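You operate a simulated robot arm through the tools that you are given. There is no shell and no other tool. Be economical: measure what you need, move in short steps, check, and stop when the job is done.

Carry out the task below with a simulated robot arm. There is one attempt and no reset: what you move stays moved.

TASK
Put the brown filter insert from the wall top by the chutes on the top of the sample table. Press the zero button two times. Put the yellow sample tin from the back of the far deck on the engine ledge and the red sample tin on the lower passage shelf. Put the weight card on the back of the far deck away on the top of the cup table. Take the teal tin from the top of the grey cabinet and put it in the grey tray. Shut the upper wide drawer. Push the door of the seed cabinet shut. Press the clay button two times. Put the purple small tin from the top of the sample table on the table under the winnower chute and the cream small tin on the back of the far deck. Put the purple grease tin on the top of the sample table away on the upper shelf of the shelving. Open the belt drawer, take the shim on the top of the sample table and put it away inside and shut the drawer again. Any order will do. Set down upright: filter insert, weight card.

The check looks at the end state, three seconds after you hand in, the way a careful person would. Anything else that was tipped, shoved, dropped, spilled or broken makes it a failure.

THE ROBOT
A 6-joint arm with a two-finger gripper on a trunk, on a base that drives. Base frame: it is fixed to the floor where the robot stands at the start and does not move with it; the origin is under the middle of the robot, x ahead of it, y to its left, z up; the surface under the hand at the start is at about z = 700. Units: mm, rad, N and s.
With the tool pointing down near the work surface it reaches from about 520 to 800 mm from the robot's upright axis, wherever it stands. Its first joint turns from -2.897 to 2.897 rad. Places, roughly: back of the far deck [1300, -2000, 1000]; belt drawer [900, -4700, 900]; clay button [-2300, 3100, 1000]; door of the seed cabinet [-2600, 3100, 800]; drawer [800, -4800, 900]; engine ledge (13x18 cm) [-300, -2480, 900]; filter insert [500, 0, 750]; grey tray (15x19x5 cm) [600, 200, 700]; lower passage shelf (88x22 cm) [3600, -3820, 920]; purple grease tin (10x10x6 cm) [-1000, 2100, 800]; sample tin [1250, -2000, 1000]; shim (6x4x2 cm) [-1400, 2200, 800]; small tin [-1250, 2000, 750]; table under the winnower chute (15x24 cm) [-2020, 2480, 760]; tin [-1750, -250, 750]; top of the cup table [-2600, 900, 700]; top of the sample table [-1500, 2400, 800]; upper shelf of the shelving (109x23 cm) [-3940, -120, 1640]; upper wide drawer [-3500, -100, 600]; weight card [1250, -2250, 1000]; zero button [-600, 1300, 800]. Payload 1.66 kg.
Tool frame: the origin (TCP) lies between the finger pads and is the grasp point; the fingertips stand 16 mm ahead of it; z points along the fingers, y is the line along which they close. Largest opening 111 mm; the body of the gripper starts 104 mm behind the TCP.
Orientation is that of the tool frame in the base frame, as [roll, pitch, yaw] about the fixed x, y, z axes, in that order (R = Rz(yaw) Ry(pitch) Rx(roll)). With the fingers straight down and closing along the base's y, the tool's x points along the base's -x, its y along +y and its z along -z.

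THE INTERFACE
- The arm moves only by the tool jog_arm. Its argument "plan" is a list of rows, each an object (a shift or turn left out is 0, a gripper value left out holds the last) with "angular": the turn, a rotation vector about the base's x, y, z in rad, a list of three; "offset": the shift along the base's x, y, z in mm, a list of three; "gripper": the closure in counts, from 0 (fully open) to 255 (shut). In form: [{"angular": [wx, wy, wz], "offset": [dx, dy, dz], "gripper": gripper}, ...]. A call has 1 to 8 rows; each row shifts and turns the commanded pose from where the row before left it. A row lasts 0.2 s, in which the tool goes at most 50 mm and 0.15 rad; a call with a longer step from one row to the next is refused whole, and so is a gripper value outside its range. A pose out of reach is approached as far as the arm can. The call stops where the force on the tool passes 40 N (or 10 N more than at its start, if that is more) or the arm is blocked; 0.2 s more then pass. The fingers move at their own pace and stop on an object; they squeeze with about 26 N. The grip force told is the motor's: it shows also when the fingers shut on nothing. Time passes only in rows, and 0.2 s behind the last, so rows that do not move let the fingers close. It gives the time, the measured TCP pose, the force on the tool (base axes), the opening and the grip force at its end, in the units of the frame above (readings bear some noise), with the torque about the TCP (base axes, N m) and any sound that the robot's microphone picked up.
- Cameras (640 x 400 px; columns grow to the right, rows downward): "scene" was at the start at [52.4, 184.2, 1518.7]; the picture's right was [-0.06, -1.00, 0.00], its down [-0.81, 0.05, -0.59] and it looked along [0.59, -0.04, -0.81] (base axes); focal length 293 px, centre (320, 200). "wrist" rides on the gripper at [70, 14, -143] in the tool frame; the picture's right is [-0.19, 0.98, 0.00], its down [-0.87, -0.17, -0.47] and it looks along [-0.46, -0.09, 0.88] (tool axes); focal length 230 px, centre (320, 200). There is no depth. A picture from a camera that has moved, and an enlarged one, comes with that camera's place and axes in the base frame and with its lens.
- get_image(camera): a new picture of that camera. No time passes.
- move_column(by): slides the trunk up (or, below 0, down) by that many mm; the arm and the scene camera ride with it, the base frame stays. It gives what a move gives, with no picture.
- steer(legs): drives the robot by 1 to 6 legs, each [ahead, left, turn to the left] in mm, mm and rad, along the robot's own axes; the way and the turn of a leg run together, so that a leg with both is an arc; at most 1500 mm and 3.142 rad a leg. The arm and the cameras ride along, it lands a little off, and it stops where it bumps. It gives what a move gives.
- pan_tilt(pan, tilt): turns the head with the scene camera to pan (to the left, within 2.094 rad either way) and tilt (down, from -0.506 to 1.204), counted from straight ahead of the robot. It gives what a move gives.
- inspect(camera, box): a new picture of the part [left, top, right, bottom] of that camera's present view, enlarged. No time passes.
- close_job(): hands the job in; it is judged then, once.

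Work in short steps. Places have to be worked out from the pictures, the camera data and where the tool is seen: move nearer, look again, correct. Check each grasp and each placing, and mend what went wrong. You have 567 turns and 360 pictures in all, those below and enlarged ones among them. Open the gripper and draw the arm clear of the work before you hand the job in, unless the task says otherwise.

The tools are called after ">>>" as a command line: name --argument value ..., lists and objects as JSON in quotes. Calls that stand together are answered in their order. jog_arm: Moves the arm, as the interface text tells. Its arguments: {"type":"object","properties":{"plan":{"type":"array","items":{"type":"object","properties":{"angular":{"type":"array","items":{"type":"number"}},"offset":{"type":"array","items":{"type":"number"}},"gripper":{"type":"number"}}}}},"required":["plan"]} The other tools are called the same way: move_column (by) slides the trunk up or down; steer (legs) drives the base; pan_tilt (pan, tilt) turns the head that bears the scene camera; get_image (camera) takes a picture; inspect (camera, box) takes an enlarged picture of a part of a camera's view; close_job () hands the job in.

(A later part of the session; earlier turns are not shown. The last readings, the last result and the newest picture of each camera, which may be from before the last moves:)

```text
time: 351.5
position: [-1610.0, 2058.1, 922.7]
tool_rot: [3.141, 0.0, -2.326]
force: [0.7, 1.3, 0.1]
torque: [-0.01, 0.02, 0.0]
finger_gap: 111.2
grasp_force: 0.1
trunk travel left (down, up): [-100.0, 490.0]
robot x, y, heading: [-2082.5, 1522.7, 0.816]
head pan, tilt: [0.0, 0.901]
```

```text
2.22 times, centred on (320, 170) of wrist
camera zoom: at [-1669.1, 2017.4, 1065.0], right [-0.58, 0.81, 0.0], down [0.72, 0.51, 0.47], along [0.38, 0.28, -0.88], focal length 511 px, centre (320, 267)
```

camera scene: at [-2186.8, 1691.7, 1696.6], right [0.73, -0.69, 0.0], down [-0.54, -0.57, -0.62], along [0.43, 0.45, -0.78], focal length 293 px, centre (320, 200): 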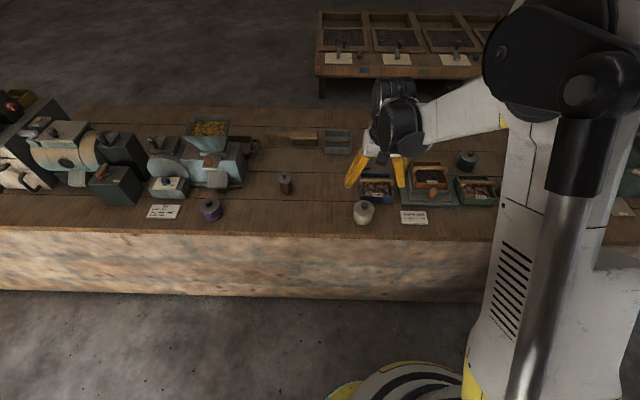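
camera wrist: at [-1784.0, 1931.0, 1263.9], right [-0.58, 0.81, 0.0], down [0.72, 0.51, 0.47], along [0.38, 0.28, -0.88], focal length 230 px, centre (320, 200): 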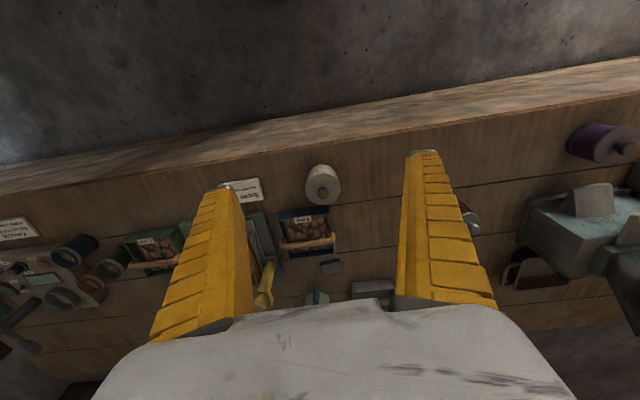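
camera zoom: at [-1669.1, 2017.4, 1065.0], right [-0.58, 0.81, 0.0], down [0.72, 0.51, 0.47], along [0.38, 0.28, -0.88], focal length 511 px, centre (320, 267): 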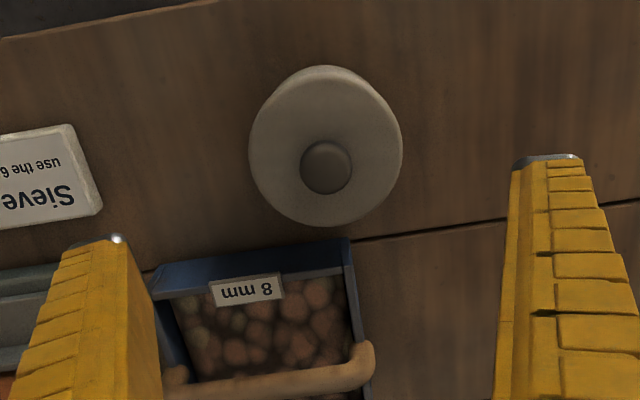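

>>> jog_arm --plan '[{"offset": [-6, 2, -40]}, {"offset": [0, 0, -40]}, {"offset": [0, 0, -40]}, {"offset": [0, 0, -28]}]'

>>> get_image --camera "wrist"

>>> jog_arm --plan '[{"gripper": 255}, {"gripper": 255}, {"gripper": 255}]'

>>> jog_arm --plan '[{"offset": [0, 0, 8]}, {"offset": [0, 0, 8]}, {"offset": [0, 0, 8]}, {"offset": [0, 0, 8]}, {"offset": [0, 0, 15]}]'

>>> inspect --camera "scene" --box '[300, 110, 460, 230]'

```text
time: 352.5
position: [-1615.4, 2059.1, 773.7]
tool_rot: [-3.141, 0.0, -2.325]
force: [-0.4, 0.3, -0.2]
torque: [0.0, 0.04, 0.02]
finger_gap: 110.9
grasp_force: 0.1
trunk travel left (down, up): [-100.0, 490.0]
robot x, y, heading: [-2085.7, 1520.0, 0.815]
head pan, tilt: [0.0, 0.901]
```

```text
195 pictures are left
camera wrist: at [-1673.9, 2018.7, 916.2], right [-0.58, 0.81, 0.0], down [0.72, 0.51, 0.47], along [0.38, 0.28, -0.88], focal length 230 px, centre (320, 200)
```

wrist: 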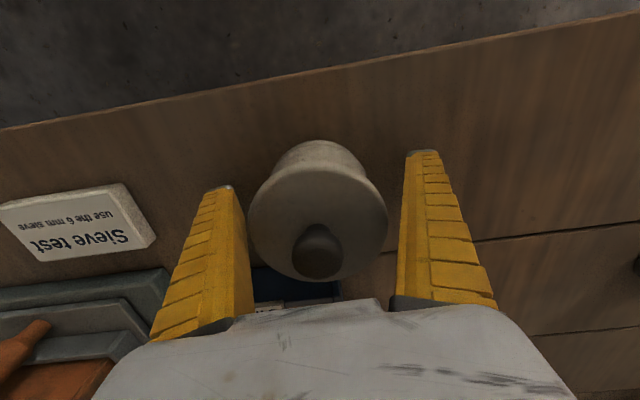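

```text
time: 353.3
position: [-1616.2, 2058.9, 776.0]
tool_rot: [3.141, -0.001, -2.325]
force: [0.3, -0.3, -0.8]
torque: [0.0, 0.01, -0.02]
finger_gap: 71.2
grasp_force: 26.4
trunk travel left (down, up): [-100.0, 490.0]
robot x, y, heading: [-2084.4, 1526.2, 0.817]
head pan, tilt: [0.0, 0.901]
heard: snap
```

```text
time: 354.5
position: [-1616.4, 2059.5, 821.9]
tool_rot: [3.141, 0.0, -2.326]
force: [0.2, 1.0, -1.1]
torque: [-0.02, 0.01, 0.0]
finger_gap: 70.8
grasp_force: 26.2
trunk travel left (down, up): [-100.0, 490.0]
robot x, y, heading: [-2088.7, 1522.2, 0.818]
head pan, tilt: [0.0, 0.901]
```

```text
3.33 times, centred on (380, 170) of scene
camera zoom: at [-2186.5, 1691.4, 1496.6], right [0.73, -0.69, 0.0], down [-0.54, -0.57, -0.62], along [0.43, 0.45, -0.78], focal length 977 px, centre (120, 300)
```

zoom: 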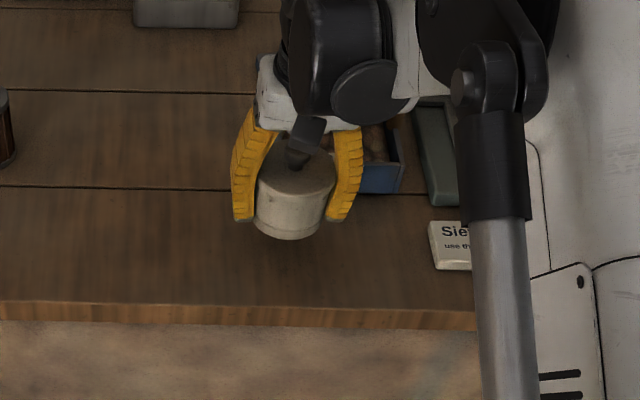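

Cream tin is held. I raise, retract, and drive back down the aisle to the tank corridor.

>>> jog_arm --plan '[{"offset": [0, 0, 30]}, {"offset": [0, 0, 40]}, {"offset": [0, 0, 40]}, {"offset": [-26, -28, 0]}, {"offset": [-26, -28, 0]}, {"offset": [-26, -28, 0]}, {"offset": [-26, -28, 0]}]'

>>> move_column --by 400

>>> steer --legs '[[0, -1330, 0], [0, -1330, 0], [-810, 0, 0]]'

>>> pan_tilt --pan -0.9 --tilt 0.6

>>> get_image --camera "scene"

```text
time: 356.1
position: [-1721.1, 1945.4, 930.6]
tool_rot: [3.141, 0.002, -2.327]
force: [-1.0, 0.4, -0.3]
torque: [0.0, 0.03, 0.01]
finger_gap: 70.6
grasp_force: 25.8
trunk travel left (down, up): [-100.0, 490.0]
robot x, y, heading: [-2086.5, 1523.4, 0.811]
head pan, tilt: [0.0, 0.901]
```

```text
time: 359.9
position: [-1721.5, 1946.5, 1330.8]
tool_rot: [-3.14, 0.0, -2.326]
force: [-0.1, -0.1, -0.6]
torque: [0.01, -0.01, 0.03]
finger_gap: 70.2
grasp_force: 26.0
trunk travel left (down, up): [-500.0, 90.0]
robot x, y, heading: [-2090.0, 1521.5, 0.81]
head pan, tilt: [0.0, 0.901]
```

```text
time: 376.8
position: [-344.9, -476.2, 1330.9]
tool_rot: [3.141, 0.001, -2.343]
force: [0.6, 0.1, -0.2]
torque: [-0.02, -0.04, 0.01]
finger_gap: 69.5
grasp_force: 26.0
trunk travel left (down, up): [-500.0, 90.0]
robot x, y, heading: [-710.3, -898.6, 0.798]
head pan, tilt: [0.0, 0.901]
```

```text
time: 377.9
position: [-344.7, -476.7, 1330.8]
tool_rot: [-3.141, 0.001, -2.34]
force: [0.3, 0.6, -1.1]
torque: [0.01, -0.02, 0.02]
finger_gap: 69.8
grasp_force: 25.9
trunk travel left (down, up): [-500.0, 90.0]
robot x, y, heading: [-714.7, -895.2, 0.802]
head pan, tilt: [-0.901, 0.6]
```

```text
193 pictures are left
camera scene: at [-778.4, -787.3, 1921.3], right [-0.1, -1.0, 0.0], down [-0.56, 0.06, -0.82], along [0.82, -0.08, -0.57], focal length 293 px, centre (320, 200)
```

scene: 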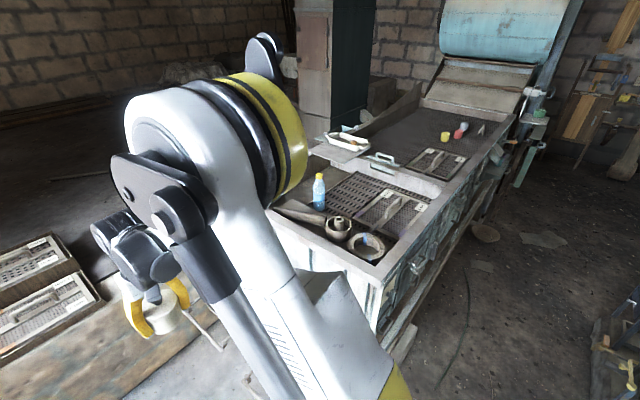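

The deck's tins and card are visible at the far part of the tank. I drive along its side in the corridor.

>>> steer --legs '[[-62, -1088, 0], [-62, -1088, 0], [0, 0, -0.055]]'

>>> pan_tilt --pan 0.0 --tilt 0.8

>>> get_image --camera "scene"

>>> get_image --camera "wrist"

```text
time: 389.1
position: [1150.0, -2109.2, 1330.6]
tool_rot: [3.141, 0.0, -2.406]
force: [0.5, -0.1, -0.6]
torque: [-0.03, 0.01, -0.02]
finger_gap: 69.6
grasp_force: 26.5
trunk travel left (down, up): [-500.0, 90.0]
robot x, y, heading: [754.6, -2503.2, 0.739]
head pan, tilt: [-0.901, 0.6]
```

```text
time: 390.3
position: [1149.4, -2109.4, 1331.2]
tool_rot: [3.14, 0.0, -2.405]
force: [0.6, 0.1, -0.7]
torque: [-0.02, -0.02, -0.01]
finger_gap: 69.4
grasp_force: 26.1
trunk travel left (down, up): [-500.0, 90.0]
robot x, y, heading: [751.6, -2505.9, 0.732]
head pan, tilt: [0.0, 0.799]
```

```text
192 pictures are left
camera scene: at [669.2, -2325.0, 1904.5], right [0.67, -0.74, 0.0], down [-0.53, -0.48, -0.7], along [0.52, 0.47, -0.72], focal length 293 px, centre (320, 200)
```

scene: 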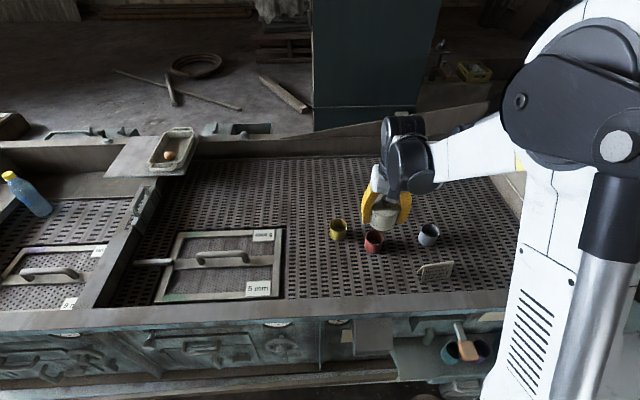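

```text
191 pictures are left
camera wrist: at [1087.8, -2145.5, 1473.0], right [-0.52, 0.85, 0.0], down [0.75, 0.46, 0.47], along [0.4, 0.24, -0.88], focal length 230 px, centre (320, 200)
```

wrist: 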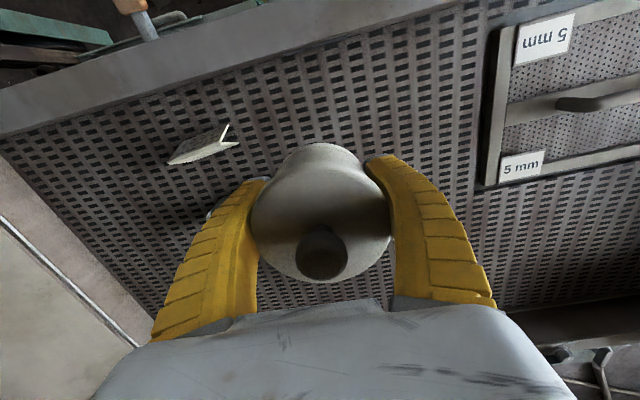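

The deck has open cup tins (yellow, red, blue-grey) and a tent card. I'll set the cream tin at about [1200,-2060], a free spot next to them.

>>> jog_arm --plan '[{"offset": [26, 25, 0]}, {"offset": [25, 24, 0]}]'

>>> move_column --by -240

>>> get_image --camera "wrist"

>>> get_image --camera "scene"

```text
time: 390.9
position: [1200.0, -2059.6, 1331.3]
tool_rot: [-3.141, 0.001, -2.406]
force: [0.4, 0.1, -0.6]
torque: [-0.03, 0.01, 0.0]
finger_gap: 69.5
grasp_force: 26.0
trunk travel left (down, up): [-500.0, 90.0]
robot x, y, heading: [755.6, -2505.5, 0.74]
head pan, tilt: [0.0, 0.799]
```

```text
time: 393.1
position: [1198.6, -2060.9, 1111.0]
tool_rot: [-3.138, 0.003, -2.404]
force: [-3.0, -1.5, 35.5]
torque: [0.1, -0.64, -0.03]
finger_gap: 70.8
grasp_force: 25.5
trunk travel left (down, up): [-275.0, 315.0]
robot x, y, heading: [750.7, -2504.5, 0.736]
head pan, tilt: [0.0, 0.799]
stopped: the force on the tool passed its limit at 48 N (the readings are from after the stop); the commanded pose is now the measured one
```

```text
190 pictures are left
camera wrist: at [1137.6, -2097.3, 1252.2], right [-0.52, 0.85, 0.0], down [0.75, 0.46, 0.48], along [0.41, 0.25, -0.88], focal length 230 px, centre (320, 200)
```

wrist: 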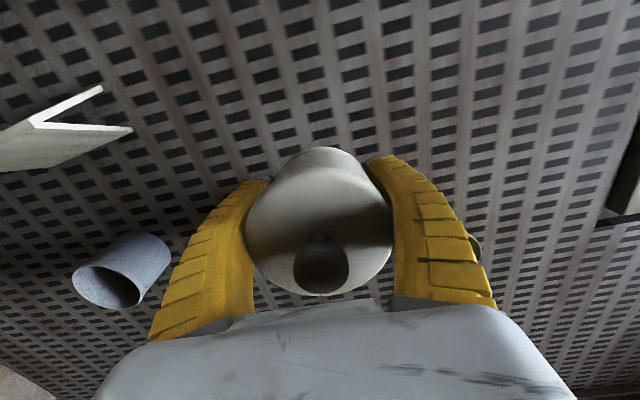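

```text
189 pictures are left
camera scene: at [667.1, -2327.0, 1679.8], right [0.67, -0.74, 0.0], down [-0.53, -0.48, -0.7], along [0.52, 0.47, -0.72], focal length 293 px, centre (320, 200)
```

scene: 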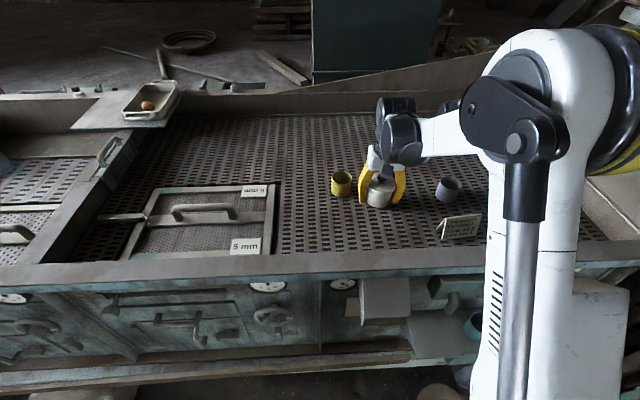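

Unexpected contact at TCP 1111. I suspect I'm touching the red cup; zooming in before moving.

>>> inspect --camera "scene" --box '[310, 130, 490, 260]'

```text
3.08 times, centred on (400, 195) of scene
camera zoom: at [667.1, -2327.0, 1679.8], right [0.67, -0.74, 0.0], down [-0.53, -0.48, -0.7], along [0.52, 0.47, -0.72], focal length 902 px, centre (74, 215)
```

zoom: 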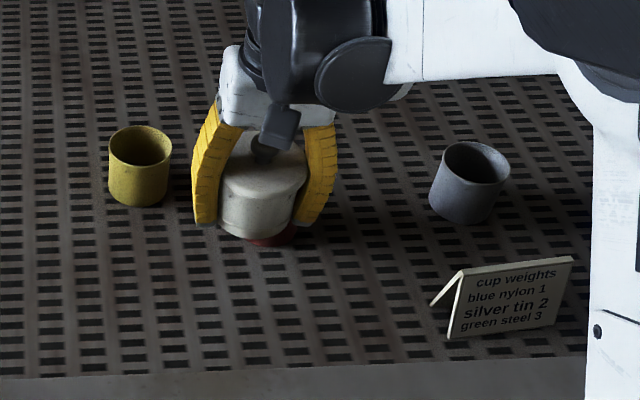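

The cream tin is resting on the red cup. I lift straight up gently and check the cup.

>>> jog_arm --plan '[{"offset": [0, 0, 10]}, {"offset": [0, 0, 20]}, {"offset": [0, 0, 30]}, {"offset": [0, 0, 40]}]'

>>> inspect --camera "scene" --box '[310, 110, 490, 260]'

>>> get_image --camera "wrist"

```text
time: 394.1
position: [1199.4, -2060.4, 1208.3]
tool_rot: [-3.141, 0.002, -2.403]
force: [-0.2, 0.0, 0.0]
torque: [0.0, 0.01, -0.01]
finger_gap: 69.2
grasp_force: 26.1
trunk travel left (down, up): [-275.0, 315.0]
robot x, y, heading: [749.3, -2504.6, 0.734]
head pan, tilt: [0.0, 0.799]
```

```text
2.67 times, centred on (400, 185) of scene
camera zoom: at [668.7, -2325.3, 1679.6], right [0.67, -0.74, 0.0], down [-0.53, -0.48, -0.7], along [0.52, 0.47, -0.72], focal length 782 px, centre (107, 240)
```

zoom: 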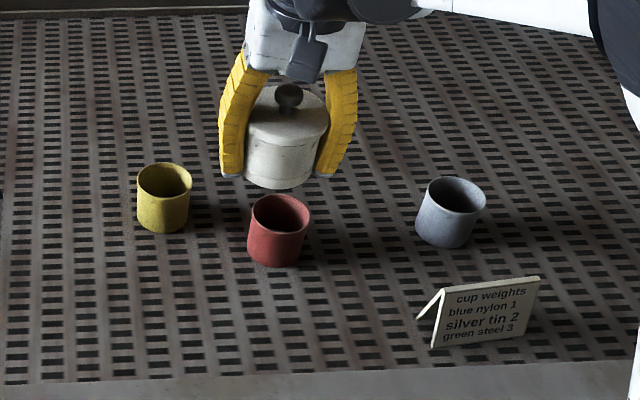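

```text
186 pictures are left
camera wrist: at [1138.5, -2095.7, 1350.4], right [-0.52, 0.85, 0.0], down [0.75, 0.46, 0.47], along [0.41, 0.25, -0.88], focal length 230 px, centre (320, 200)
```

wrist: 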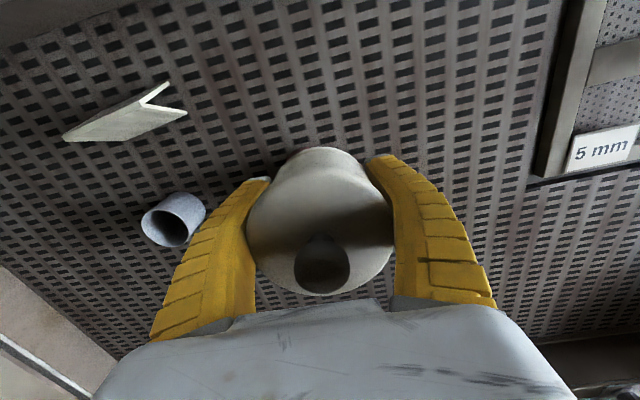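

The red cup is fine and upright; its rim is at z≈1087 so the deck is ~1028. I choose a clear spot at [1180,-2136] and move there at height.

>>> jog_arm --plan '[{"offset": [-10, -38, 0]}, {"offset": [-9, -38, 0]}, {}]'

>>> get_image --camera "wrist"

>>> inspect --camera "scene" --box '[310, 110, 490, 260]'

```text
time: 394.9
position: [1181.9, -2137.4, 1207.2]
tool_rot: [3.142, 0.002, -2.405]
force: [-1.3, 0.3, -0.4]
torque: [0.0, 0.01, -0.01]
finger_gap: 69.0
grasp_force: 25.9
trunk travel left (down, up): [-275.0, 315.0]
robot x, y, heading: [753.7, -2508.0, 0.742]
head pan, tilt: [0.0, 0.799]
```

```text
185 pictures are left
camera wrist: at [1119.5, -2172.1, 1349.6], right [-0.52, 0.85, 0.0], down [0.75, 0.46, 0.47], along [0.4, 0.25, -0.88], focal length 230 px, centre (320, 200)
```

wrist: 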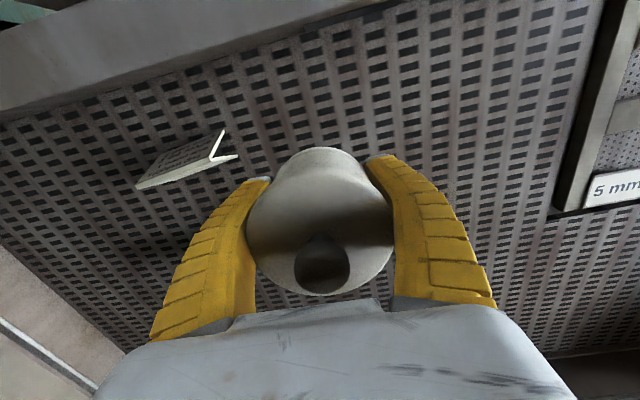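

```text
2.67 times, centred on (400, 185) of scene
camera zoom: at [669.4, -2324.4, 1679.5], right [0.67, -0.74, 0.0], down [-0.53, -0.48, -0.7], along [0.52, 0.47, -0.72], focal length 782 px, centre (107, 240)
```

zoom: 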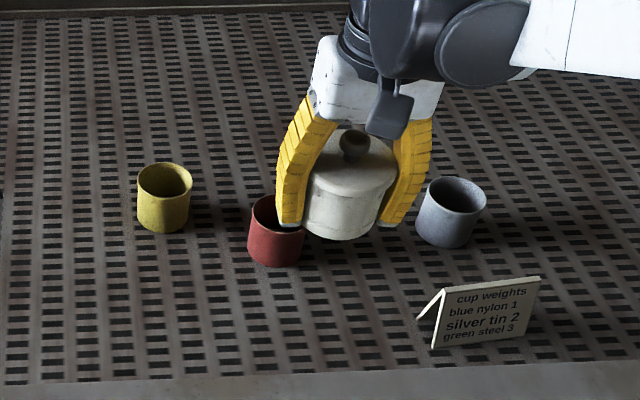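

Landing point is clear of everything. Lowering.

>>> jog_arm --plan '[{"offset": [0, 0, -40]}, {"offset": [0, 0, -40]}, {"offset": [0, 0, -35]}]'

>>> inspect --camera "scene" --box '[310, 110, 490, 260]'

>>> jog_arm --plan '[{"offset": [0, 0, -10]}, {"offset": [0, 0, -5]}, {"offset": [0, 0, -5]}]'

```text
time: 395.7
position: [1182.2, -2135.8, 1091.7]
tool_rot: [-3.142, 0.002, -2.404]
force: [-0.9, -0.4, -0.1]
torque: [-0.03, -0.02, 0.01]
finger_gap: 69.1
grasp_force: 25.7
trunk travel left (down, up): [-275.0, 315.0]
robot x, y, heading: [752.8, -2502.9, 0.738]
head pan, tilt: [0.0, 0.799]
```

```text
2.67 times, centred on (400, 185) of scene
camera zoom: at [669.9, -2324.3, 1679.5], right [0.67, -0.74, 0.0], down [-0.53, -0.48, -0.7], along [0.52, 0.47, -0.72], focal length 782 px, centre (107, 240)
```

zoom: 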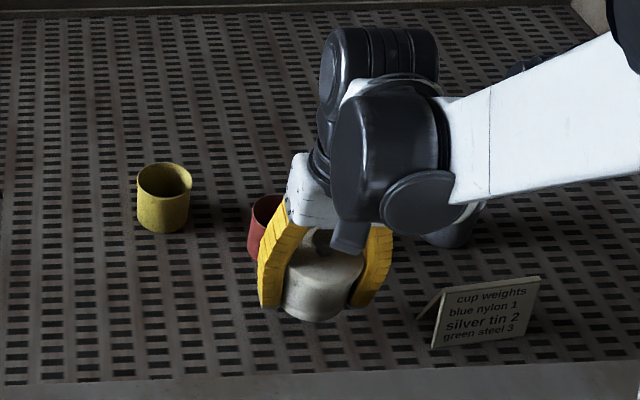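

```text
time: 396.5
position: [1181.5, -2136.2, 1072.8]
tool_rot: [-3.141, 0.003, -2.404]
force: [-0.5, -0.2, -1.2]
torque: [0.0, 0.02, -0.01]
finger_gap: 68.8
grasp_force: 26.1
trunk travel left (down, up): [-275.0, 315.0]
robot x, y, heading: [751.1, -2507.4, 0.733]
head pan, tilt: [0.0, 0.799]
```

>>> jog_arm --plan '[{"offset": [0, 0, -5]}, {"offset": [0, 0, -4]}]'

>>> jog_arm --plan '[{"offset": [0, 0, -3]}, {"offset": [0, 0, -3]}]'

>>> jog_arm --plan '[{"offset": [0, 0, -3]}]'

```text
time: 397.1
position: [1181.7, -2134.9, 1063.5]
tool_rot: [3.141, 0.001, -2.404]
force: [0.3, 0.4, -0.8]
torque: [0.0, 0.0, 0.01]
finger_gap: 68.9
grasp_force: 25.8
trunk travel left (down, up): [-275.0, 315.0]
robot x, y, heading: [754.2, -2504.5, 0.729]
head pan, tilt: [0.0, 0.799]
```

```text
time: 397.7
position: [1181.0, -2135.0, 1058.0]
tool_rot: [-3.141, 0.004, -2.405]
force: [2.7, 0.9, 8.4]
torque: [-0.16, 0.21, -0.02]
finger_gap: 69.1
grasp_force: 26.4
trunk travel left (down, up): [-275.0, 315.0]
robot x, y, heading: [752.1, -2505.2, 0.739]
head pan, tilt: [0.0, 0.799]
```

```text
time: 398.1
position: [1181.1, -2137.6, 1055.6]
tool_rot: [-3.142, 0.004, -2.404]
force: [5.3, 4.0, 28.1]
torque: [-0.13, 0.51, -0.01]
finger_gap: 69.3
grasp_force: 26.4
trunk travel left (down, up): [-275.0, 315.0]
robot x, y, heading: [751.8, -2503.5, 0.737]
head pan, tilt: [0.0, 0.799]
```

Contact with the deck. Release and rise.

>>> jog_arm --plan '[{"gripper": 20}, {"gripper": 20}, {"gripper": 20}, {"offset": [0, 0, 20]}, {"offset": [0, 0, 30]}, {"offset": [0, 0, 40]}, {"offset": [0, 0, 40]}]'

>>> inspect --camera "scene" --box '[310, 110, 490, 260]'

>>> get_image --camera "wrist"

```text
time: 399.7
position: [1181.7, -2136.4, 1183.1]
tool_rot: [3.141, 0.002, -2.405]
force: [-1.1, -0.1, 0.3]
torque: [0.03, -0.02, 0.02]
finger_gap: 102.9
grasp_force: 0.8
trunk travel left (down, up): [-275.0, 315.0]
robot x, y, heading: [749.0, -2508.5, 0.734]
head pan, tilt: [0.0, 0.799]
heard: snap
```

```text
2.67 times, centred on (400, 185) of scene
camera zoom: at [668.6, -2325.3, 1679.6], right [0.67, -0.74, 0.0], down [-0.53, -0.48, -0.7], along [0.52, 0.47, -0.72], focal length 782 px, centre (107, 240)
```

zoom: 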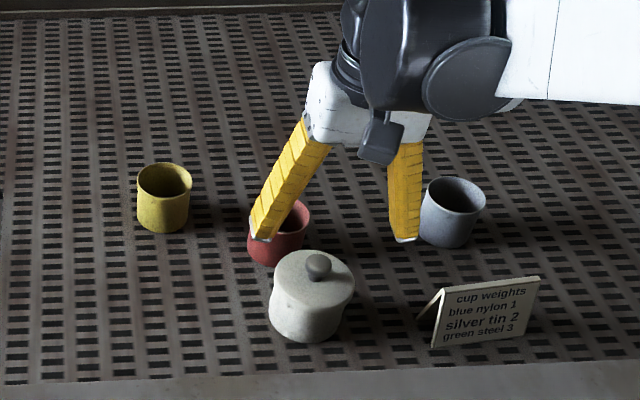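

```text
181 pictures are left
camera wrist: at [1120.1, -2172.2, 1326.5], right [-0.52, 0.85, 0.0], down [0.75, 0.46, 0.47], along [0.41, 0.25, -0.88], focal length 230 px, centre (320, 200)
```

wrist: 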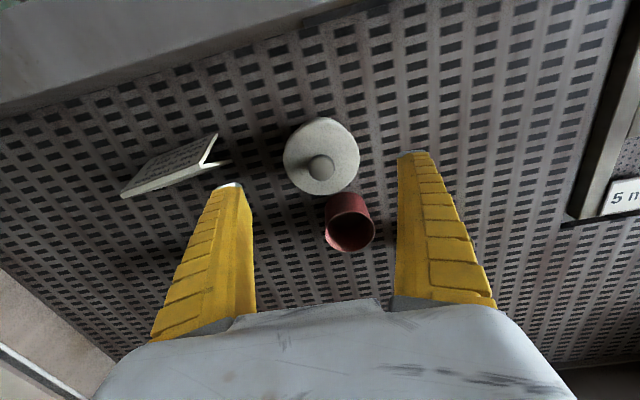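

Snap on release: lid is on, the tin is placed. Now the yellow cup near [1210,-1925]: I move above it.

>>> jog_arm --plan '[{"offset": [6, 42, 10], "gripper": 0}, {"offset": [6, 42, 0]}, {"offset": [6, 42, 0]}, {"offset": [5, 42, 0]}, {"offset": [5, 43, 0]}]'

>>> get_image --camera "wrist"

>>> inspect --camera "scene" --box '[290, 110, 470, 260]'

```text
time: 400.9
position: [1210.3, -1924.1, 1192.8]
tool_rot: [-3.14, 0.001, -2.403]
force: [-0.6, 0.3, 0.7]
torque: [-0.04, 0.01, 0.02]
finger_gap: 111.1
grasp_force: 0.1
trunk travel left (down, up): [-275.0, 315.0]
robot x, y, heading: [752.3, -2503.4, 0.731]
head pan, tilt: [0.0, 0.799]
```

```text
180 pictures are left
camera wrist: at [1148.7, -1959.9, 1335.7], right [-0.52, 0.85, 0.0], down [0.75, 0.46, 0.47], along [0.4, 0.24, -0.88], focal length 230 px, centre (320, 200)
```

wrist: 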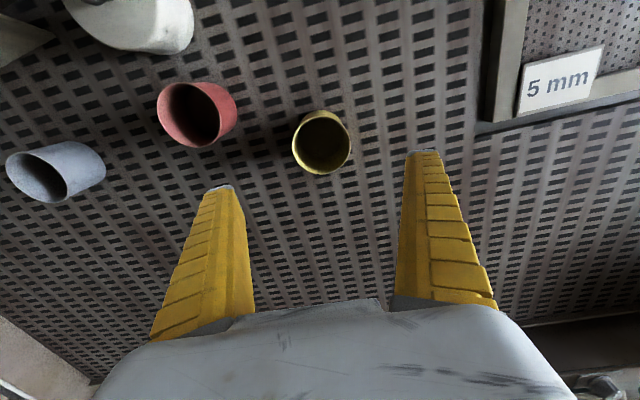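

```text
2.67 times, centred on (380, 185) of scene
camera zoom: at [669.5, -2323.2, 1679.4], right [0.67, -0.74, 0.0], down [-0.53, -0.48, -0.7], along [0.52, 0.47, -0.72], focal length 782 px, centre (160, 240)
```

zoom: 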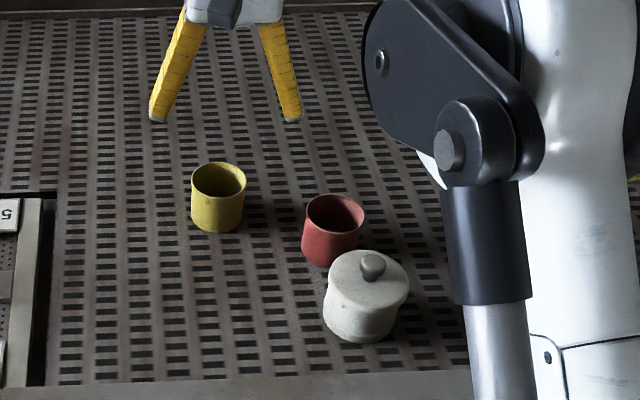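

>>> jog_arm --plan '[{"offset": [-5, -2, -40]}, {"offset": [0, 0, -30]}]'

>>> get_image --camera "wrist"

```text
time: 401.5
position: [1203.5, -1928.4, 1122.7]
tool_rot: [-3.142, 0.0, -2.404]
force: [0.4, -0.2, 0.4]
torque: [0.02, 0.01, 0.01]
finger_gap: 111.1
grasp_force: 0.1
trunk travel left (down, up): [-275.0, 315.0]
robot x, y, heading: [754.8, -2506.0, 0.738]
head pan, tilt: [0.0, 0.799]
```

```text
178 pictures are left
camera wrist: at [1142.8, -1963.8, 1266.6], right [-0.52, 0.85, 0.0], down [0.75, 0.46, 0.47], along [0.4, 0.25, -0.88], focal length 230 px, centre (320, 200)
```

wrist: 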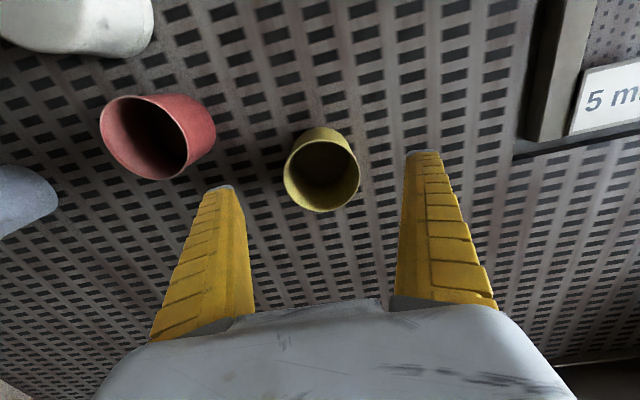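

Centred. Descend and grip.

>>> jog_arm --plan '[{"offset": [0, 4, -30]}, {"offset": [0, 0, -29]}, {"gripper": 255}, {"gripper": 255}, {"gripper": 255}]'

>>> jog_arm --plan '[{"offset": [0, 0, 8]}, {"offset": [0, 0, 8]}, {"offset": [0, 0, 10]}, {"offset": [0, 0, 15]}]'

>>> get_image --camera "wrist"

```text
time: 402.7
position: [1205.5, -1923.7, 1066.9]
tool_rot: [3.141, 0.002, -2.405]
force: [-0.1, 0.8, 0.1]
torque: [-0.02, 0.04, -0.02]
finger_gap: 50.8
grasp_force: 26.3
trunk travel left (down, up): [-275.0, 315.0]
robot x, y, heading: [753.5, -2505.7, 0.735]
head pan, tilt: [0.0, 0.799]
```

```text
time: 403.7
position: [1204.7, -1922.5, 1107.2]
tool_rot: [-3.141, 0.001, -2.406]
force: [0.8, 0.3, -1.0]
torque: [0.0, 0.0, -0.01]
finger_gap: 50.7
grasp_force: 26.0
trunk travel left (down, up): [-275.0, 315.0]
robot x, y, heading: [754.4, -2503.0, 0.736]
head pan, tilt: [0.0, 0.799]
```

```text
177 pictures are left
camera wrist: at [1143.2, -1959.2, 1249.7], right [-0.52, 0.85, 0.0], down [0.75, 0.46, 0.47], along [0.41, 0.25, -0.88], focal length 230 px, centre (320, 200)
```

wrist: 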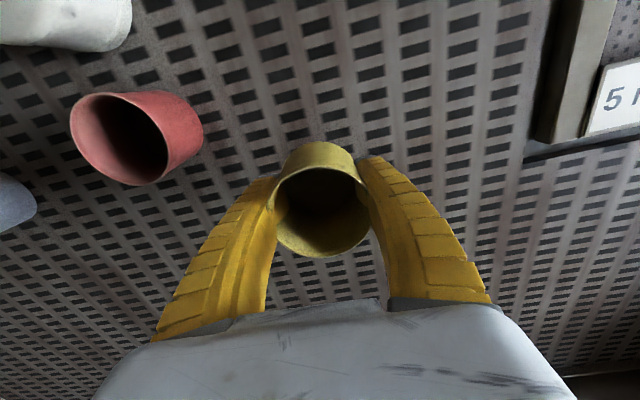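

Yellow cup is held. I raise, retract, turn around and head to the engine.

>>> jog_arm --plan '[{"offset": [0, 0, 40]}, {"offset": [0, 0, 40]}, {"offset": [-30, -30, 0]}, {"offset": [-30, -30, 0]}, {"offset": [-30, -30, 0]}, {"offset": [-20, -20, 0]}]'

>>> move_column --by 150

>>> steer --legs '[[-60, 700, 0], [0, 0, 1.6], [0, 0, 1.6]]'

>>> get_image --camera "scene"

```text
time: 405.1
position: [1094.1, -2035.9, 1184.3]
tool_rot: [-3.141, 0.002, -2.406]
force: [0.0, 0.2, -1.3]
torque: [-0.03, -0.02, 0.02]
finger_gap: 51.0
grasp_force: 25.9
trunk travel left (down, up): [-275.0, 315.0]
robot x, y, heading: [747.4, -2505.9, 0.735]
head pan, tilt: [0.0, 0.799]
```

```text
time: 406.8
position: [1094.9, -2032.3, 1334.7]
tool_rot: [-3.14, 0.002, -2.405]
force: [-0.1, -0.2, -0.8]
torque: [0.0, 0.02, 0.02]
finger_gap: 50.9
grasp_force: 25.1
trunk travel left (down, up): [-425.0, 165.0]
robot x, y, heading: [752.9, -2503.7, 0.734]
head pan, tilt: [0.0, 0.799]
```

```text
time: 418.5
position: [-93.2, -2502.2, 1335.9]
tool_rot: [-3.141, 0.003, 0.779]
force: [-0.3, 1.0, -0.8]
torque: [-0.01, 0.02, 0.0]
finger_gap: 50.6
grasp_force: 26.3
trunk travel left (down, up): [-425.0, 165.0]
robot x, y, heading: [226.5, -2017.0, -2.366]
head pan, tilt: [0.0, 0.799]
```

```text
176 pictures are left
camera scene: at [317.9, -2196.4, 1829.6], right [-0.7, 0.71, 0.0], down [0.51, 0.5, -0.7], along [-0.5, -0.49, -0.72], focal length 293 px, centre (320, 200)
```

scene: 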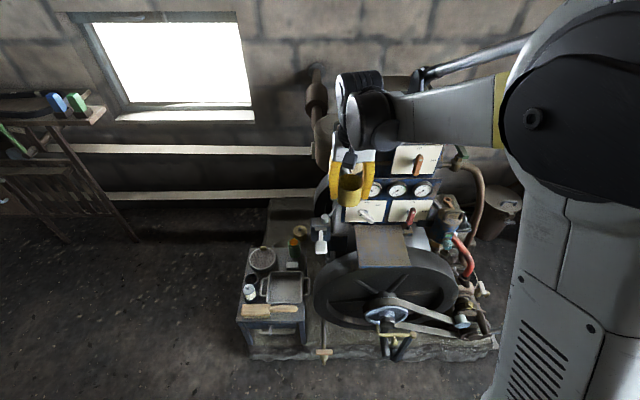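

The engine ledge should be the flat plate above the flywheel at pixel (380,245). I zoom in.

>>> inspect --camera "scene" --box '[300, 130, 480, 290]'

>>> get_image --camera "wrist"

```text
2.50 times, centred on (390, 210) of scene
camera zoom: at [317.9, -2196.4, 1829.6], right [-0.7, 0.71, 0.0], down [0.51, 0.5, -0.7], along [-0.5, -0.49, -0.72], focal length 733 px, centre (145, 175)
```

zoom: 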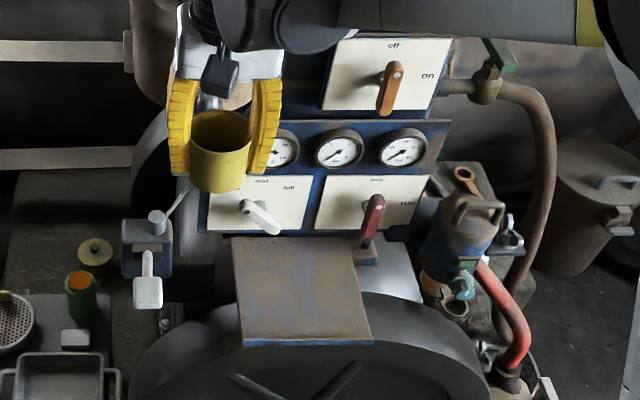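

```text
174 pictures are left
camera wrist: at [-34.3, -2461.7, 1478.3], right [0.55, -0.83, 0.0], down [-0.73, -0.49, 0.47], along [-0.39, -0.26, -0.88], focal length 230 px, centre (320, 200)
```

wrist: 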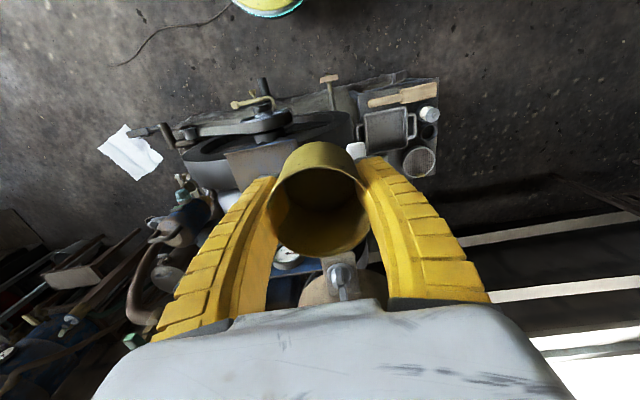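

The ledge plate centre is around [-305,-2475], z≈900. I move above it at height and re-measure.

>>> jog_arm --plan '[{"offset": [-41, 7, 0]}, {"offset": [-41, 7, 0]}, {"offset": [-41, 7, 0]}, {"offset": [-41, 7, 0]}, {"offset": [-41, 6, 0]}]'

>>> move_column --by -200

>>> get_image --camera "wrist"

>>> get_image --camera "scene"

```text
time: 419.7
position: [-299.5, -2467.8, 1333.6]
tool_rot: [3.14, 0.002, 0.78]
force: [-0.3, -0.3, -0.6]
torque: [-0.02, -0.08, 0.0]
finger_gap: 50.2
grasp_force: 26.0
trunk travel left (down, up): [-425.0, 165.0]
robot x, y, heading: [228.2, -2019.1, -2.363]
head pan, tilt: [0.0, 0.799]
```

```text
time: 421.8
position: [-299.5, -2468.1, 1136.1]
tool_rot: [-3.141, 0.002, 0.777]
force: [-0.2, -0.9, 0.1]
torque: [-0.02, -0.02, 0.02]
finger_gap: 50.2
grasp_force: 25.9
trunk travel left (down, up): [-225.0, 365.0]
robot x, y, heading: [228.7, -2019.6, -2.362]
head pan, tilt: [0.0, 0.799]
```

```text
173 pictures are left
camera wrist: at [-239.8, -2427.8, 1277.9], right [0.55, -0.83, 0.0], down [-0.73, -0.49, 0.47], along [-0.39, -0.26, -0.88], focal length 230 px, centre (320, 200)
```

wrist: 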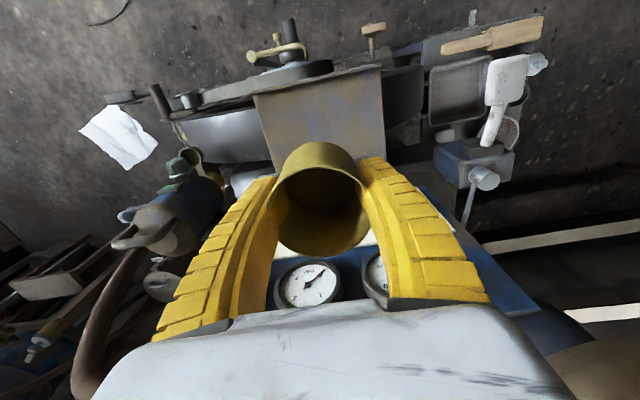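

```text
172 pictures are left
camera scene: at [317.9, -2196.3, 1629.7], right [-0.7, 0.71, 0.0], down [0.51, 0.5, -0.7], along [-0.5, -0.49, -0.72], focal length 293 px, centre (320, 200)
```

scene: 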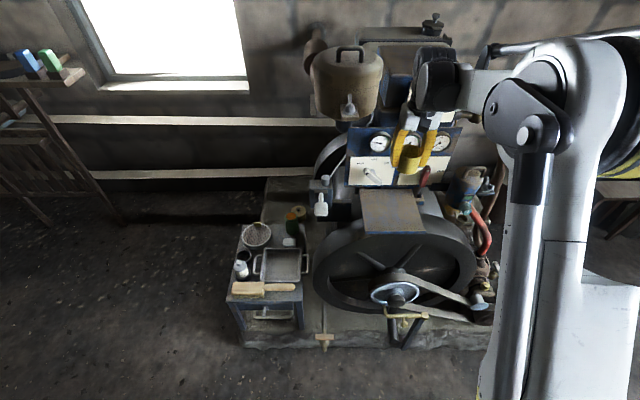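

TCP is right over the ledge centre. I lower in steps.

>>> jog_arm --plan '[{"offset": [2, -1, -45]}, {"offset": [0, 0, -45]}, {"offset": [0, 0, -40]}, {"offset": [0, 0, -30]}]'

>>> get_image --camera "wrist"

>>> inspect --camera "scene" --box '[310, 90, 490, 250]'

```text
time: 422.8
position: [-297.2, -2469.8, 973.1]
tool_rot: [3.14, 0.003, 0.779]
force: [-0.2, -0.4, -0.7]
torque: [0.05, 0.0, 0.03]
finger_gap: 50.2
grasp_force: 26.4
trunk travel left (down, up): [-225.0, 365.0]
robot x, y, heading: [225.4, -2019.2, -2.364]
head pan, tilt: [0.0, 0.799]
```

```text
171 pictures are left
camera wrist: at [-237.6, -2429.4, 1116.4], right [0.55, -0.83, 0.0], down [-0.73, -0.49, 0.47], along [-0.39, -0.26, -0.88], focal length 230 px, centre (320, 200)
```

wrist: 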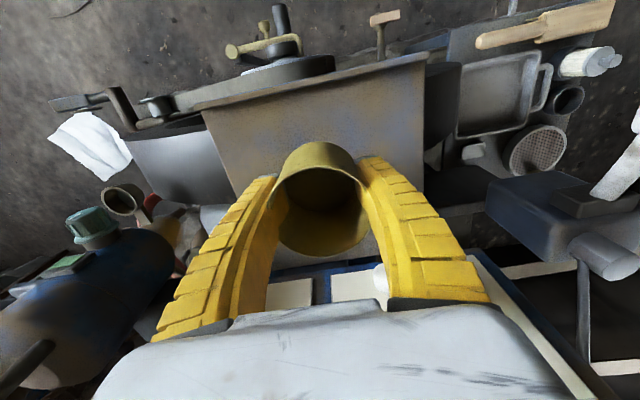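

```text
2.50 times, centred on (400, 170) of scene
camera zoom: at [317.5, -2196.7, 1629.6], right [-0.7, 0.71, 0.0], down [0.51, 0.5, -0.7], along [-0.5, -0.49, -0.72], focal length 733 px, centre (120, 275)
```

zoom: 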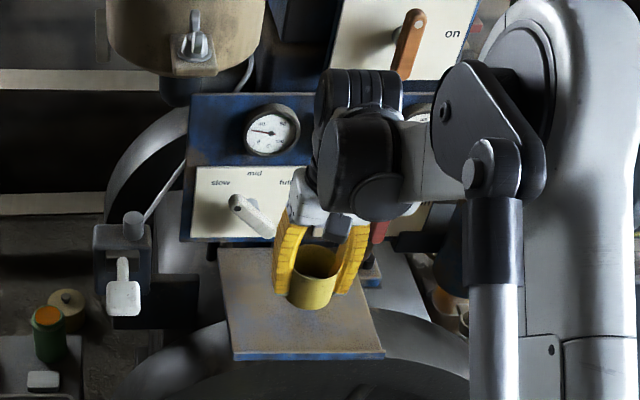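

Still clear. Continue down to contact.

>>> jog_arm --plan '[{"offset": [2, 2, -15]}, {"offset": [0, 0, -10]}, {"offset": [0, 0, -6]}]'

>>> jog_arm --plan '[{"offset": [0, 0, -4]}, {"offset": [0, 0, -3]}]'

>>> jog_arm --plan '[{"offset": [0, 0, -3]}, {"offset": [0, 0, -2]}]'

```text
time: 423.6
position: [-293.9, -2467.3, 943.4]
tool_rot: [3.141, 0.002, 0.779]
force: [-0.1, -0.2, 0.0]
torque: [-0.01, -0.01, -0.02]
finger_gap: 50.0
grasp_force: 25.9
trunk travel left (down, up): [-225.0, 365.0]
robot x, y, heading: [228.5, -2015.3, -2.362]
head pan, tilt: [0.0, 0.799]
```

```text
time: 424.2
position: [-294.1, -2467.9, 936.7]
tool_rot: [-3.141, 0.003, 0.777]
force: [0.8, -0.7, -0.2]
torque: [-0.01, 0.0, 0.0]
finger_gap: 50.0
grasp_force: 25.9
trunk travel left (down, up): [-225.0, 365.0]
robot x, y, heading: [227.4, -2017.1, -2.365]
head pan, tilt: [0.0, 0.799]
```

```text
time: 424.8
position: [-292.8, -2466.7, 933.3]
tool_rot: [3.141, 0.004, 0.78]
force: [-2.6, -2.9, 16.5]
torque: [-0.19, 0.18, -0.01]
finger_gap: 50.0
grasp_force: 26.0
trunk travel left (down, up): [-225.0, 365.0]
robot x, y, heading: [229.6, -2021.9, -2.365]
head pan, tilt: [0.0, 0.799]
```

Contact at the ledge. Release and rise.

>>> jog_arm --plan '[{"gripper": 60}, {"gripper": 60}, {"gripper": 60}, {"offset": [0, 0, 20]}, {"offset": [0, 0, 35]}, {"offset": [0, 0, 45]}, {"offset": [10, 10, 45]}, {"offset": [20, 20, 40]}]'

>>> inspect --camera "scene" --box '[310, 90, 490, 250]'

```text
time: 426.6
position: [-263.4, -2437.8, 1117.2]
tool_rot: [-3.141, 0.004, 0.779]
force: [0.2, -0.1, -0.8]
torque: [-0.01, -0.01, -0.03]
finger_gap: 85.9
grasp_force: 0.7
trunk travel left (down, up): [-225.0, 365.0]
robot x, y, heading: [226.8, -2016.7, -2.36]
head pan, tilt: [0.0, 0.799]
```

```text
2.50 times, centred on (400, 170) of scene
camera zoom: at [319.0, -2195.3, 1629.7], right [-0.7, 0.71, 0.0], down [0.51, 0.5, -0.7], along [-0.5, -0.49, -0.72], focal length 733 px, centre (120, 275)
```

zoom: 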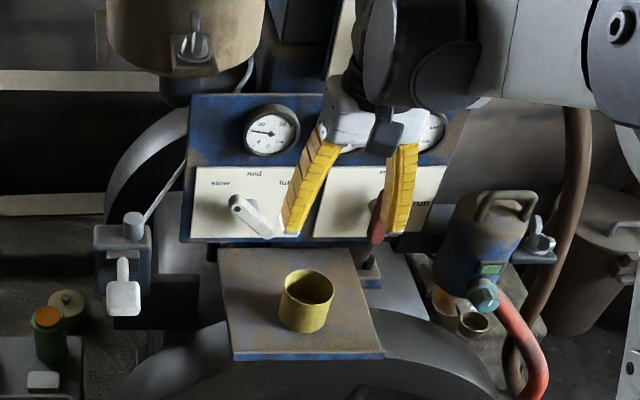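

Yellow cup stands on the ledge. I retract, turn back and return to the deck for the red cup.

>>> move_column --by 200

>>> jog_arm --plan '[{"offset": [32, 28, 0], "gripper": 0}, {"offset": [32, 28, 0]}, {"offset": [20, 18, 0]}]'

>>> steer --legs '[[0, 0, -1.6], [0, 0, -1.6], [73, -711, 0]]'

>>> get_image --camera "scene"

>>> get_image --camera "wrist"

```text
time: 428.8
position: [-263.5, -2439.3, 1315.5]
tool_rot: [3.141, 0.001, 0.78]
force: [0.1, -0.4, -1.0]
torque: [0.0, 0.02, 0.05]
finger_gap: 86.1
grasp_force: 0.8
trunk travel left (down, up): [-425.0, 165.0]
robot x, y, heading: [225.6, -2020.0, -2.367]
head pan, tilt: [0.0, 0.799]
```

```text
time: 429.6
position: [-178.6, -2364.4, 1316.5]
tool_rot: [3.141, 0.003, 0.779]
force: [0.5, -0.3, 0.5]
torque: [-0.03, 0.05, -0.02]
finger_gap: 110.9
grasp_force: 0.1
trunk travel left (down, up): [-425.0, 165.0]
robot x, y, heading: [228.8, -2016.2, -2.362]
head pan, tilt: [0.0, 0.799]
```

```text
time: 441.3
position: [1178.1, -2170.6, 1315.2]
tool_rot: [3.141, 0.001, -2.414]
force: [-0.4, -0.3, 0.5]
torque: [0.0, 0.0, 0.01]
finger_gap: 110.9
grasp_force: 0.0
trunk travel left (down, up): [-425.0, 165.0]
robot x, y, heading: [750.2, -2498.5, 0.728]
head pan, tilt: [0.0, 0.799]
```

```text
168 pictures are left
camera scene: at [670.0, -2317.2, 1829.6], right [0.67, -0.75, 0.0], down [-0.54, -0.48, -0.7], along [0.52, 0.46, -0.72], focal length 293 px, centre (320, 200)
```

scene: 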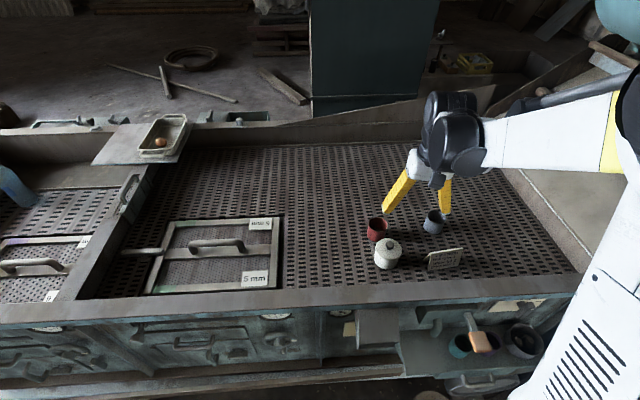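

```text
167 pictures are left
camera wrist: at [1115.6, -2206.0, 1458.5], right [-0.51, 0.86, 0.0], down [0.76, 0.45, 0.47], along [0.41, 0.24, -0.88], focal length 230 px, centre (320, 200)
```

wrist: 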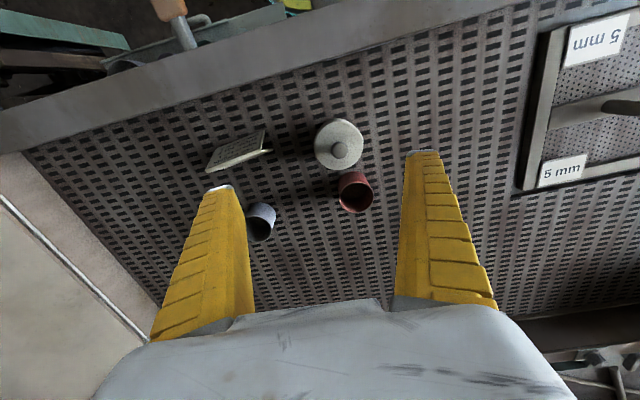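

>>> jog_arm --plan '[{"offset": [24, 40, 0]}, {"offset": [23, 40, 0]}, {"offset": [23, 37, 0]}]'

>>> move_column --by -170

>>> get_image --camera "wrist"

```text
time: 442.1
position: [1247.7, -2050.8, 1315.0]
tool_rot: [-3.141, 0.0, -2.415]
force: [0.7, 0.3, 0.0]
torque: [-0.06, 0.06, 0.0]
finger_gap: 110.6
grasp_force: 0.0
trunk travel left (down, up): [-425.0, 165.0]
robot x, y, heading: [752.3, -2497.5, 0.732]
head pan, tilt: [0.0, 0.799]
```

```text
time: 444.0
position: [1246.5, -2053.3, 1145.8]
tool_rot: [3.14, 0.002, -2.415]
force: [-0.6, -0.5, -0.3]
torque: [-0.01, -0.01, -0.01]
finger_gap: 110.9
grasp_force: 0.1
trunk travel left (down, up): [-255.0, 335.0]
robot x, y, heading: [749.3, -2497.6, 0.73]
head pan, tilt: [0.0, 0.799]
```

```text
166 pictures are left
camera wrist: at [1185.2, -2088.1, 1288.7], right [-0.51, 0.86, 0.0], down [0.76, 0.45, 0.47], along [0.41, 0.24, -0.88], focal length 230 px, centre (320, 200)
```

wrist: 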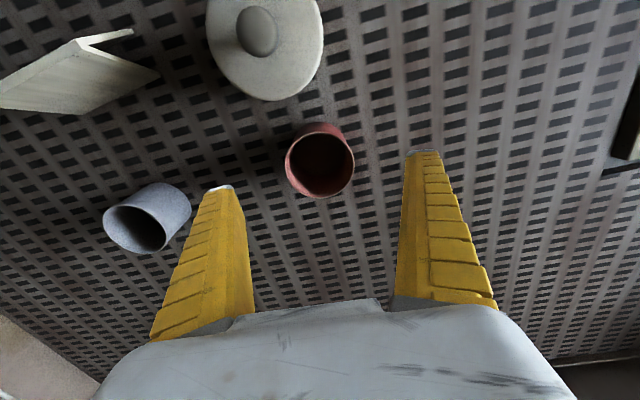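

>>> jog_arm --plan '[{"offset": [-2, 0, -40]}, {"offset": [0, 0, -40]}, {"gripper": 255}, {"gripper": 255}, {"gripper": 255}]'

>>> jog_arm --plan '[{"offset": [0, 0, 8]}, {"offset": [0, 0, 8]}, {"offset": [0, 0, 15]}, {"offset": [0, 0, 30]}, {"offset": [0, 0, 40]}, {"offset": [0, 0, 40]}]'

>>> get_image --camera "wrist"

```text
time: 445.2
position: [1243.9, -2052.8, 1067.1]
tool_rot: [-3.141, 0.003, -2.414]
force: [0.3, -0.9, 0.5]
torque: [-0.01, 0.0, 0.0]
finger_gap: 50.8
grasp_force: 26.0
trunk travel left (down, up): [-255.0, 335.0]
robot x, y, heading: [751.8, -2497.3, 0.729]
head pan, tilt: [0.0, 0.799]
```

```text
time: 446.6
position: [1243.9, -2053.8, 1207.0]
tool_rot: [-3.141, 0.002, -2.413]
force: [-0.1, -0.7, 0.0]
torque: [-0.03, -0.01, -0.02]
finger_gap: 50.6
grasp_force: 25.9
trunk travel left (down, up): [-255.0, 335.0]
robot x, y, heading: [751.5, -2495.4, 0.726]
head pan, tilt: [0.0, 0.799]
```

```text
165 pictures are left
camera wrist: at [1181.8, -2088.4, 1350.0], right [-0.51, 0.86, 0.0], down [0.76, 0.45, 0.47], along [0.41, 0.24, -0.88], focal length 230 px, centre (320, 200)
```

wrist: 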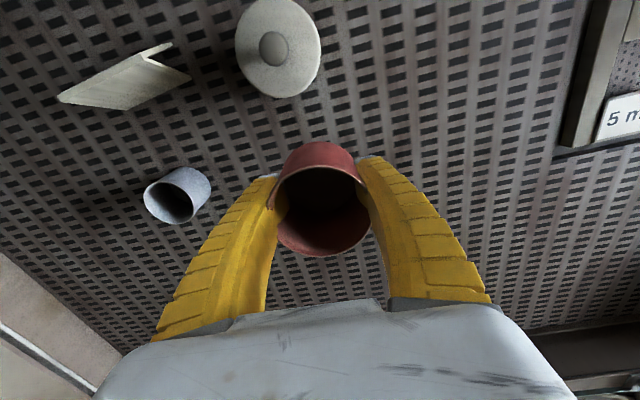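

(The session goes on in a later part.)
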